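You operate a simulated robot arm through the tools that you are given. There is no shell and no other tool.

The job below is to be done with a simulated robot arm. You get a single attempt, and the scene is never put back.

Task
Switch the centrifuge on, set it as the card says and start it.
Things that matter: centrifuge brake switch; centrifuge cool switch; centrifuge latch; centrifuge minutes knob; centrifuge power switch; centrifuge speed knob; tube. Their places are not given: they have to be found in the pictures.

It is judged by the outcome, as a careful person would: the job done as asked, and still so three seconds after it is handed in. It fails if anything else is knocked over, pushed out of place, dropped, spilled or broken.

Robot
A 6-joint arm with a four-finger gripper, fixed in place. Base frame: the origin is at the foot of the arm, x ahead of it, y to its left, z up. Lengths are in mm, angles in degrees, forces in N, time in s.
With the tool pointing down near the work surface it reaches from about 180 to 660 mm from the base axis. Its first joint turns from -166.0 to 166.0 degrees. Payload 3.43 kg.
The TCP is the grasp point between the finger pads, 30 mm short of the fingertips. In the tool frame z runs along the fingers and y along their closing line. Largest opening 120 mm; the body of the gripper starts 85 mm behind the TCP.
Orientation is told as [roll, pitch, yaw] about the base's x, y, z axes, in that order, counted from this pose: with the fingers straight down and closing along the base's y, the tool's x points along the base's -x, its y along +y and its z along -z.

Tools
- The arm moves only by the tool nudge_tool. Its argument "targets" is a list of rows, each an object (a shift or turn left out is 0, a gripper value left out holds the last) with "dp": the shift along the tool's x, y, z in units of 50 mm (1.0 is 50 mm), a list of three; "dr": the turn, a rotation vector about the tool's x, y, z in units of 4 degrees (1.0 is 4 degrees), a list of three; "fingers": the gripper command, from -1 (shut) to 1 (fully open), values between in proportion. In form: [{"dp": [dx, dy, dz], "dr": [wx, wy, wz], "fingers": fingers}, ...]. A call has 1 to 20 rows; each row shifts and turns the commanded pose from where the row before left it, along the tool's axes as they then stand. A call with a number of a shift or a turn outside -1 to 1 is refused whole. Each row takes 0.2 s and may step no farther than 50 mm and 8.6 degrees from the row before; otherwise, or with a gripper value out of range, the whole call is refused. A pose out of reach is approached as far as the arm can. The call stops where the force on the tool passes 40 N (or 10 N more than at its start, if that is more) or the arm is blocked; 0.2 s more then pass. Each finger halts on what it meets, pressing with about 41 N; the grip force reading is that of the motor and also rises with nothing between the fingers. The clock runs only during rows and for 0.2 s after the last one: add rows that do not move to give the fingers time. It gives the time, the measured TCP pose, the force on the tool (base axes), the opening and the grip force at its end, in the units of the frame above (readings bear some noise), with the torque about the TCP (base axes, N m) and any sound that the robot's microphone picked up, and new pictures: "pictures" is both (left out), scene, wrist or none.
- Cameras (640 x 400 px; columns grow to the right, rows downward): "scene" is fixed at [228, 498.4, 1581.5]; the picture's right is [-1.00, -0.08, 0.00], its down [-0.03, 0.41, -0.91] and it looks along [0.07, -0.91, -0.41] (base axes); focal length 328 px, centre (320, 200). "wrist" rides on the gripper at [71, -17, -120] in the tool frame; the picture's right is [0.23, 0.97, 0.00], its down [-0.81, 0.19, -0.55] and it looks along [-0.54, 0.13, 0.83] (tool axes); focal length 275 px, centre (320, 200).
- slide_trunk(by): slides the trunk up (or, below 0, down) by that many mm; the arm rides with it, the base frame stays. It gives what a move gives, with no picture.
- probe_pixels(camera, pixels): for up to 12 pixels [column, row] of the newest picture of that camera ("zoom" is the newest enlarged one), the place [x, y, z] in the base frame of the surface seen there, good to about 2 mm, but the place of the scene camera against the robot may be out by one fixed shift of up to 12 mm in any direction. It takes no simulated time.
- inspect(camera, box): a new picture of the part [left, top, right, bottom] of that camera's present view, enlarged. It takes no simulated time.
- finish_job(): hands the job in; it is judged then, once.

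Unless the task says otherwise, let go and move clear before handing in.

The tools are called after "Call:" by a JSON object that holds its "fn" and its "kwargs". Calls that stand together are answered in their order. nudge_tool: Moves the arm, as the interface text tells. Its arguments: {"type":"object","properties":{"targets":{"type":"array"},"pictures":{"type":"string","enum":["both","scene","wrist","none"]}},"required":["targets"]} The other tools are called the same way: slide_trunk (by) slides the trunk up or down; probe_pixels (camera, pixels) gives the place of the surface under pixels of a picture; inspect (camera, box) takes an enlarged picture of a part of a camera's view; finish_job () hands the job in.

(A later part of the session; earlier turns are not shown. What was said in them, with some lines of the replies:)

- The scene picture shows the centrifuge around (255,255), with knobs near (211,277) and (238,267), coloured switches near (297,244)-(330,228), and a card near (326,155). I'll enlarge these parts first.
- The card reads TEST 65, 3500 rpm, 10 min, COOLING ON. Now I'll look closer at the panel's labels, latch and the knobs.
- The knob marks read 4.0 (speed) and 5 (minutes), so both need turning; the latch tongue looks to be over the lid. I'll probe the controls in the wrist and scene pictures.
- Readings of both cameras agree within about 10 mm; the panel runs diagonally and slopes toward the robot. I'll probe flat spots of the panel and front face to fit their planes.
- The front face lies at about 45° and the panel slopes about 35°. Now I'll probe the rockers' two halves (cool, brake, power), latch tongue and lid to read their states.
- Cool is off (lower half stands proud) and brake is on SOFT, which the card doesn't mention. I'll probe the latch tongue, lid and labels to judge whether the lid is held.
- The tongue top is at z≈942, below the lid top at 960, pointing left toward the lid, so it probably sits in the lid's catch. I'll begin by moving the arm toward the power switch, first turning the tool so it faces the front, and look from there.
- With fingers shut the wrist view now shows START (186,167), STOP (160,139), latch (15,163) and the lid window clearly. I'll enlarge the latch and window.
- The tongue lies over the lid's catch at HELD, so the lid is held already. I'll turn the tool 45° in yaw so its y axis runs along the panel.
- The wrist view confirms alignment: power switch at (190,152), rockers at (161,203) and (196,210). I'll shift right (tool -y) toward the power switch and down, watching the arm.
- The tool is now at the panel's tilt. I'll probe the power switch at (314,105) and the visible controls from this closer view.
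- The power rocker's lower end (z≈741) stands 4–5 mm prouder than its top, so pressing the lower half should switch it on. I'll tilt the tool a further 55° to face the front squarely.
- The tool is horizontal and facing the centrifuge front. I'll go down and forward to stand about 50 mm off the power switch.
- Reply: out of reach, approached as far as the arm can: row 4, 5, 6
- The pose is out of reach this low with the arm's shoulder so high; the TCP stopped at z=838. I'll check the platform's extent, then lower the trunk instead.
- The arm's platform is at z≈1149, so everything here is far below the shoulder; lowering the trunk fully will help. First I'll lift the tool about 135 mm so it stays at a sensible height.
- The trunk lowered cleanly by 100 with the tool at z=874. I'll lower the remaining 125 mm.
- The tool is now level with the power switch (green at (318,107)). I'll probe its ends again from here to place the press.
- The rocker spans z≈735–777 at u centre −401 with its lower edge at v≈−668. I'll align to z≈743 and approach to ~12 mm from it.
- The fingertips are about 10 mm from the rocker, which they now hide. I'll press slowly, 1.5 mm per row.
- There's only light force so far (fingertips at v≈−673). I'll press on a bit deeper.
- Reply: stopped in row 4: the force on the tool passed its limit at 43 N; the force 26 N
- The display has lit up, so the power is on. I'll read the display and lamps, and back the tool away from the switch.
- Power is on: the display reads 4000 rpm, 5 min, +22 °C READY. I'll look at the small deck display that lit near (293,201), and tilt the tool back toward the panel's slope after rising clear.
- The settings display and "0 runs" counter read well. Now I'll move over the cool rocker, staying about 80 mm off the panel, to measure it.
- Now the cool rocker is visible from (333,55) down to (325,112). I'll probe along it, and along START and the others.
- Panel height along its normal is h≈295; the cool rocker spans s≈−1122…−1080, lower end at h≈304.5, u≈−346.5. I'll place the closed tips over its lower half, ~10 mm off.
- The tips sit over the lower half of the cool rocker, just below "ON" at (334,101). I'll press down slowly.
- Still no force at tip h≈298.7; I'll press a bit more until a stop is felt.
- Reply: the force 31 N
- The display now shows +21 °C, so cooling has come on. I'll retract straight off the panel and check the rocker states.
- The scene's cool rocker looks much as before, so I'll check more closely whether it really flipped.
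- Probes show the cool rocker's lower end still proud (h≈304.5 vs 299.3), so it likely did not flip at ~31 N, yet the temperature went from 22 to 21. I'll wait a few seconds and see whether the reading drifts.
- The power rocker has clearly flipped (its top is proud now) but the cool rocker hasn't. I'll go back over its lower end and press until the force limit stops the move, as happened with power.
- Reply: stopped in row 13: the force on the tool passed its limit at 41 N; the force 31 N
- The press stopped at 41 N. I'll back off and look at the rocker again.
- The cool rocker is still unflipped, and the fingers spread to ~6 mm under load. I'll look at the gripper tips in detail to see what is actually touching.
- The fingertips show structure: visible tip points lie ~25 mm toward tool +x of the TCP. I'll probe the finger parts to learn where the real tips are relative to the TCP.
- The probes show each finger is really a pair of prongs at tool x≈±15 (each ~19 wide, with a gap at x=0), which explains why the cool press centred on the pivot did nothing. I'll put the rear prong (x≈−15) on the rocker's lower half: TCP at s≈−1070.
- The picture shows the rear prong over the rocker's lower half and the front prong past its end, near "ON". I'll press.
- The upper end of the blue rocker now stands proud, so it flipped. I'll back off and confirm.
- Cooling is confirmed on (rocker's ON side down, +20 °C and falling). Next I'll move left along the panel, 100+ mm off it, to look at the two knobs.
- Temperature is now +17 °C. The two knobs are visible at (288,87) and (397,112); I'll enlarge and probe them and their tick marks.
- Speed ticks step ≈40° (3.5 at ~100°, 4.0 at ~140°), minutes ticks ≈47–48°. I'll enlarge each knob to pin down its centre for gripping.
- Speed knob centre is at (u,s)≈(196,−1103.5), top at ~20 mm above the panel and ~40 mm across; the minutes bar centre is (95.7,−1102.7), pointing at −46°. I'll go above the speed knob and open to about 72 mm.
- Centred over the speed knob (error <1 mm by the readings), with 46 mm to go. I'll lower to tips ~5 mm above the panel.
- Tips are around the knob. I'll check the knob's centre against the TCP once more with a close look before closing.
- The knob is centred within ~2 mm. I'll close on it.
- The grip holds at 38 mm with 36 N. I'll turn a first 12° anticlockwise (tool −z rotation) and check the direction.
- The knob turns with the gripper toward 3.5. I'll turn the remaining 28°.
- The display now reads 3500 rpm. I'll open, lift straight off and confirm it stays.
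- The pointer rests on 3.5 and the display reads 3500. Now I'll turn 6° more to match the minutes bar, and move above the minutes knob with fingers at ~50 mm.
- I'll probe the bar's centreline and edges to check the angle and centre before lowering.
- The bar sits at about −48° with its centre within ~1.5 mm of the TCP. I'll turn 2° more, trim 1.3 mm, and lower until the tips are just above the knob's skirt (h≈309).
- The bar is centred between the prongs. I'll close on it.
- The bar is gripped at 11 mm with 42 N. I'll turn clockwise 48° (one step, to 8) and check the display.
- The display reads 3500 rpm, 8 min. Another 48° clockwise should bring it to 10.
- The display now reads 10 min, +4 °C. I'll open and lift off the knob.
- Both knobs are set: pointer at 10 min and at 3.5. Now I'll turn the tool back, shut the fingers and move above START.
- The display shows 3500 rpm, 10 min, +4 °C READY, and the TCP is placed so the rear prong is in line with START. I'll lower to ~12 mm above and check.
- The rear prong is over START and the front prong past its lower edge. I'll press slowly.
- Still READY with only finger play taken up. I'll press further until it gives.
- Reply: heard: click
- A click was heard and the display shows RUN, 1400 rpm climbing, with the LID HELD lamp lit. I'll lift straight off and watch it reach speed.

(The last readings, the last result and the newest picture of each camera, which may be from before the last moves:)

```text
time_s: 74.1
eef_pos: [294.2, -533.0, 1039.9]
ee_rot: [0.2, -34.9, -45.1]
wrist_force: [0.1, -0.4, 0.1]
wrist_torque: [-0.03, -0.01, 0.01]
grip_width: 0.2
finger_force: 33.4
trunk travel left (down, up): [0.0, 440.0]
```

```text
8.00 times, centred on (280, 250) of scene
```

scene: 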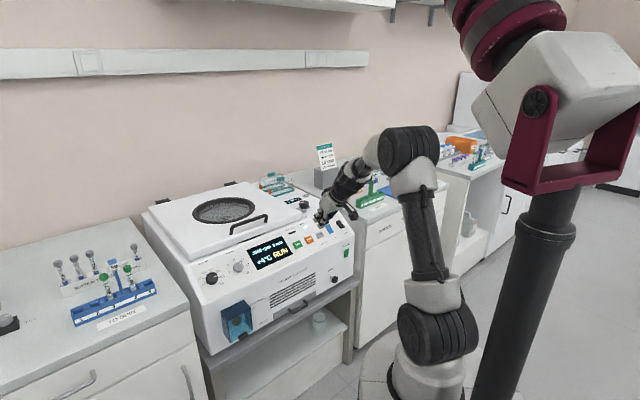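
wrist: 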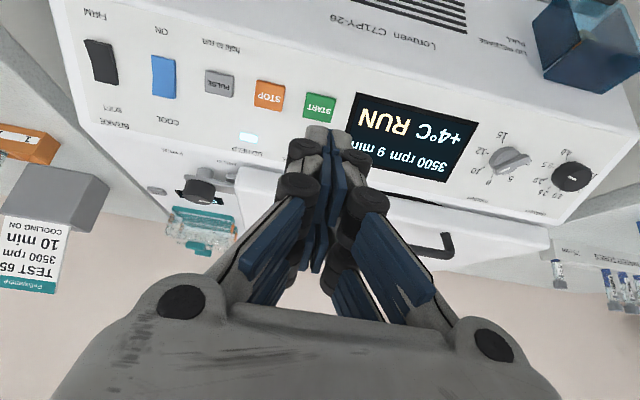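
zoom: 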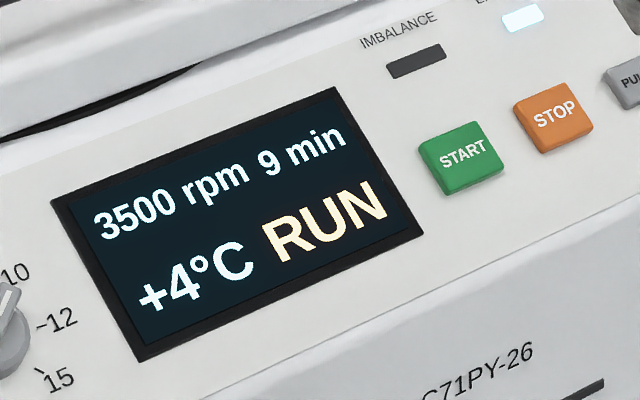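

The centrifuge is running at the card's settings: 3500 rpm, 9 min left of the 10, +4 °C RUN. LID HELD is lit and the IMBALANCE lamp is dark. The arm is clear of the machine and nothing else was disturbed, so I'm handing the job in.

Call:
{"fn": "finish_job", "kwargs": {}}

```text
The job is handed in.
```

The centrifuge is on, set as the card says, and running; I've handed the job in. At my last look, about three seconds after I pressed START, the display read 3500 rpm, 9 min left, +4 °C and RUN.

- **Settings:** power is on, cooling is on, speed is 3.5 (×1000 rpm) and minutes is 10.
- **Brake:** I left it on SOFT, because the card doesn't mention it.
- **Lid:** the latch was already holding the lid, so I didn't touch it. The LID HELD lamp is lit and the IMBALANCE lamp is dark.
- **Cooling switch:** it took three presses. On the first two, my fingers were centred on the rocker's pivot, so it didn't flip.

The arm was lifted clear before I handed in, and I saw nothing knocked or moved.
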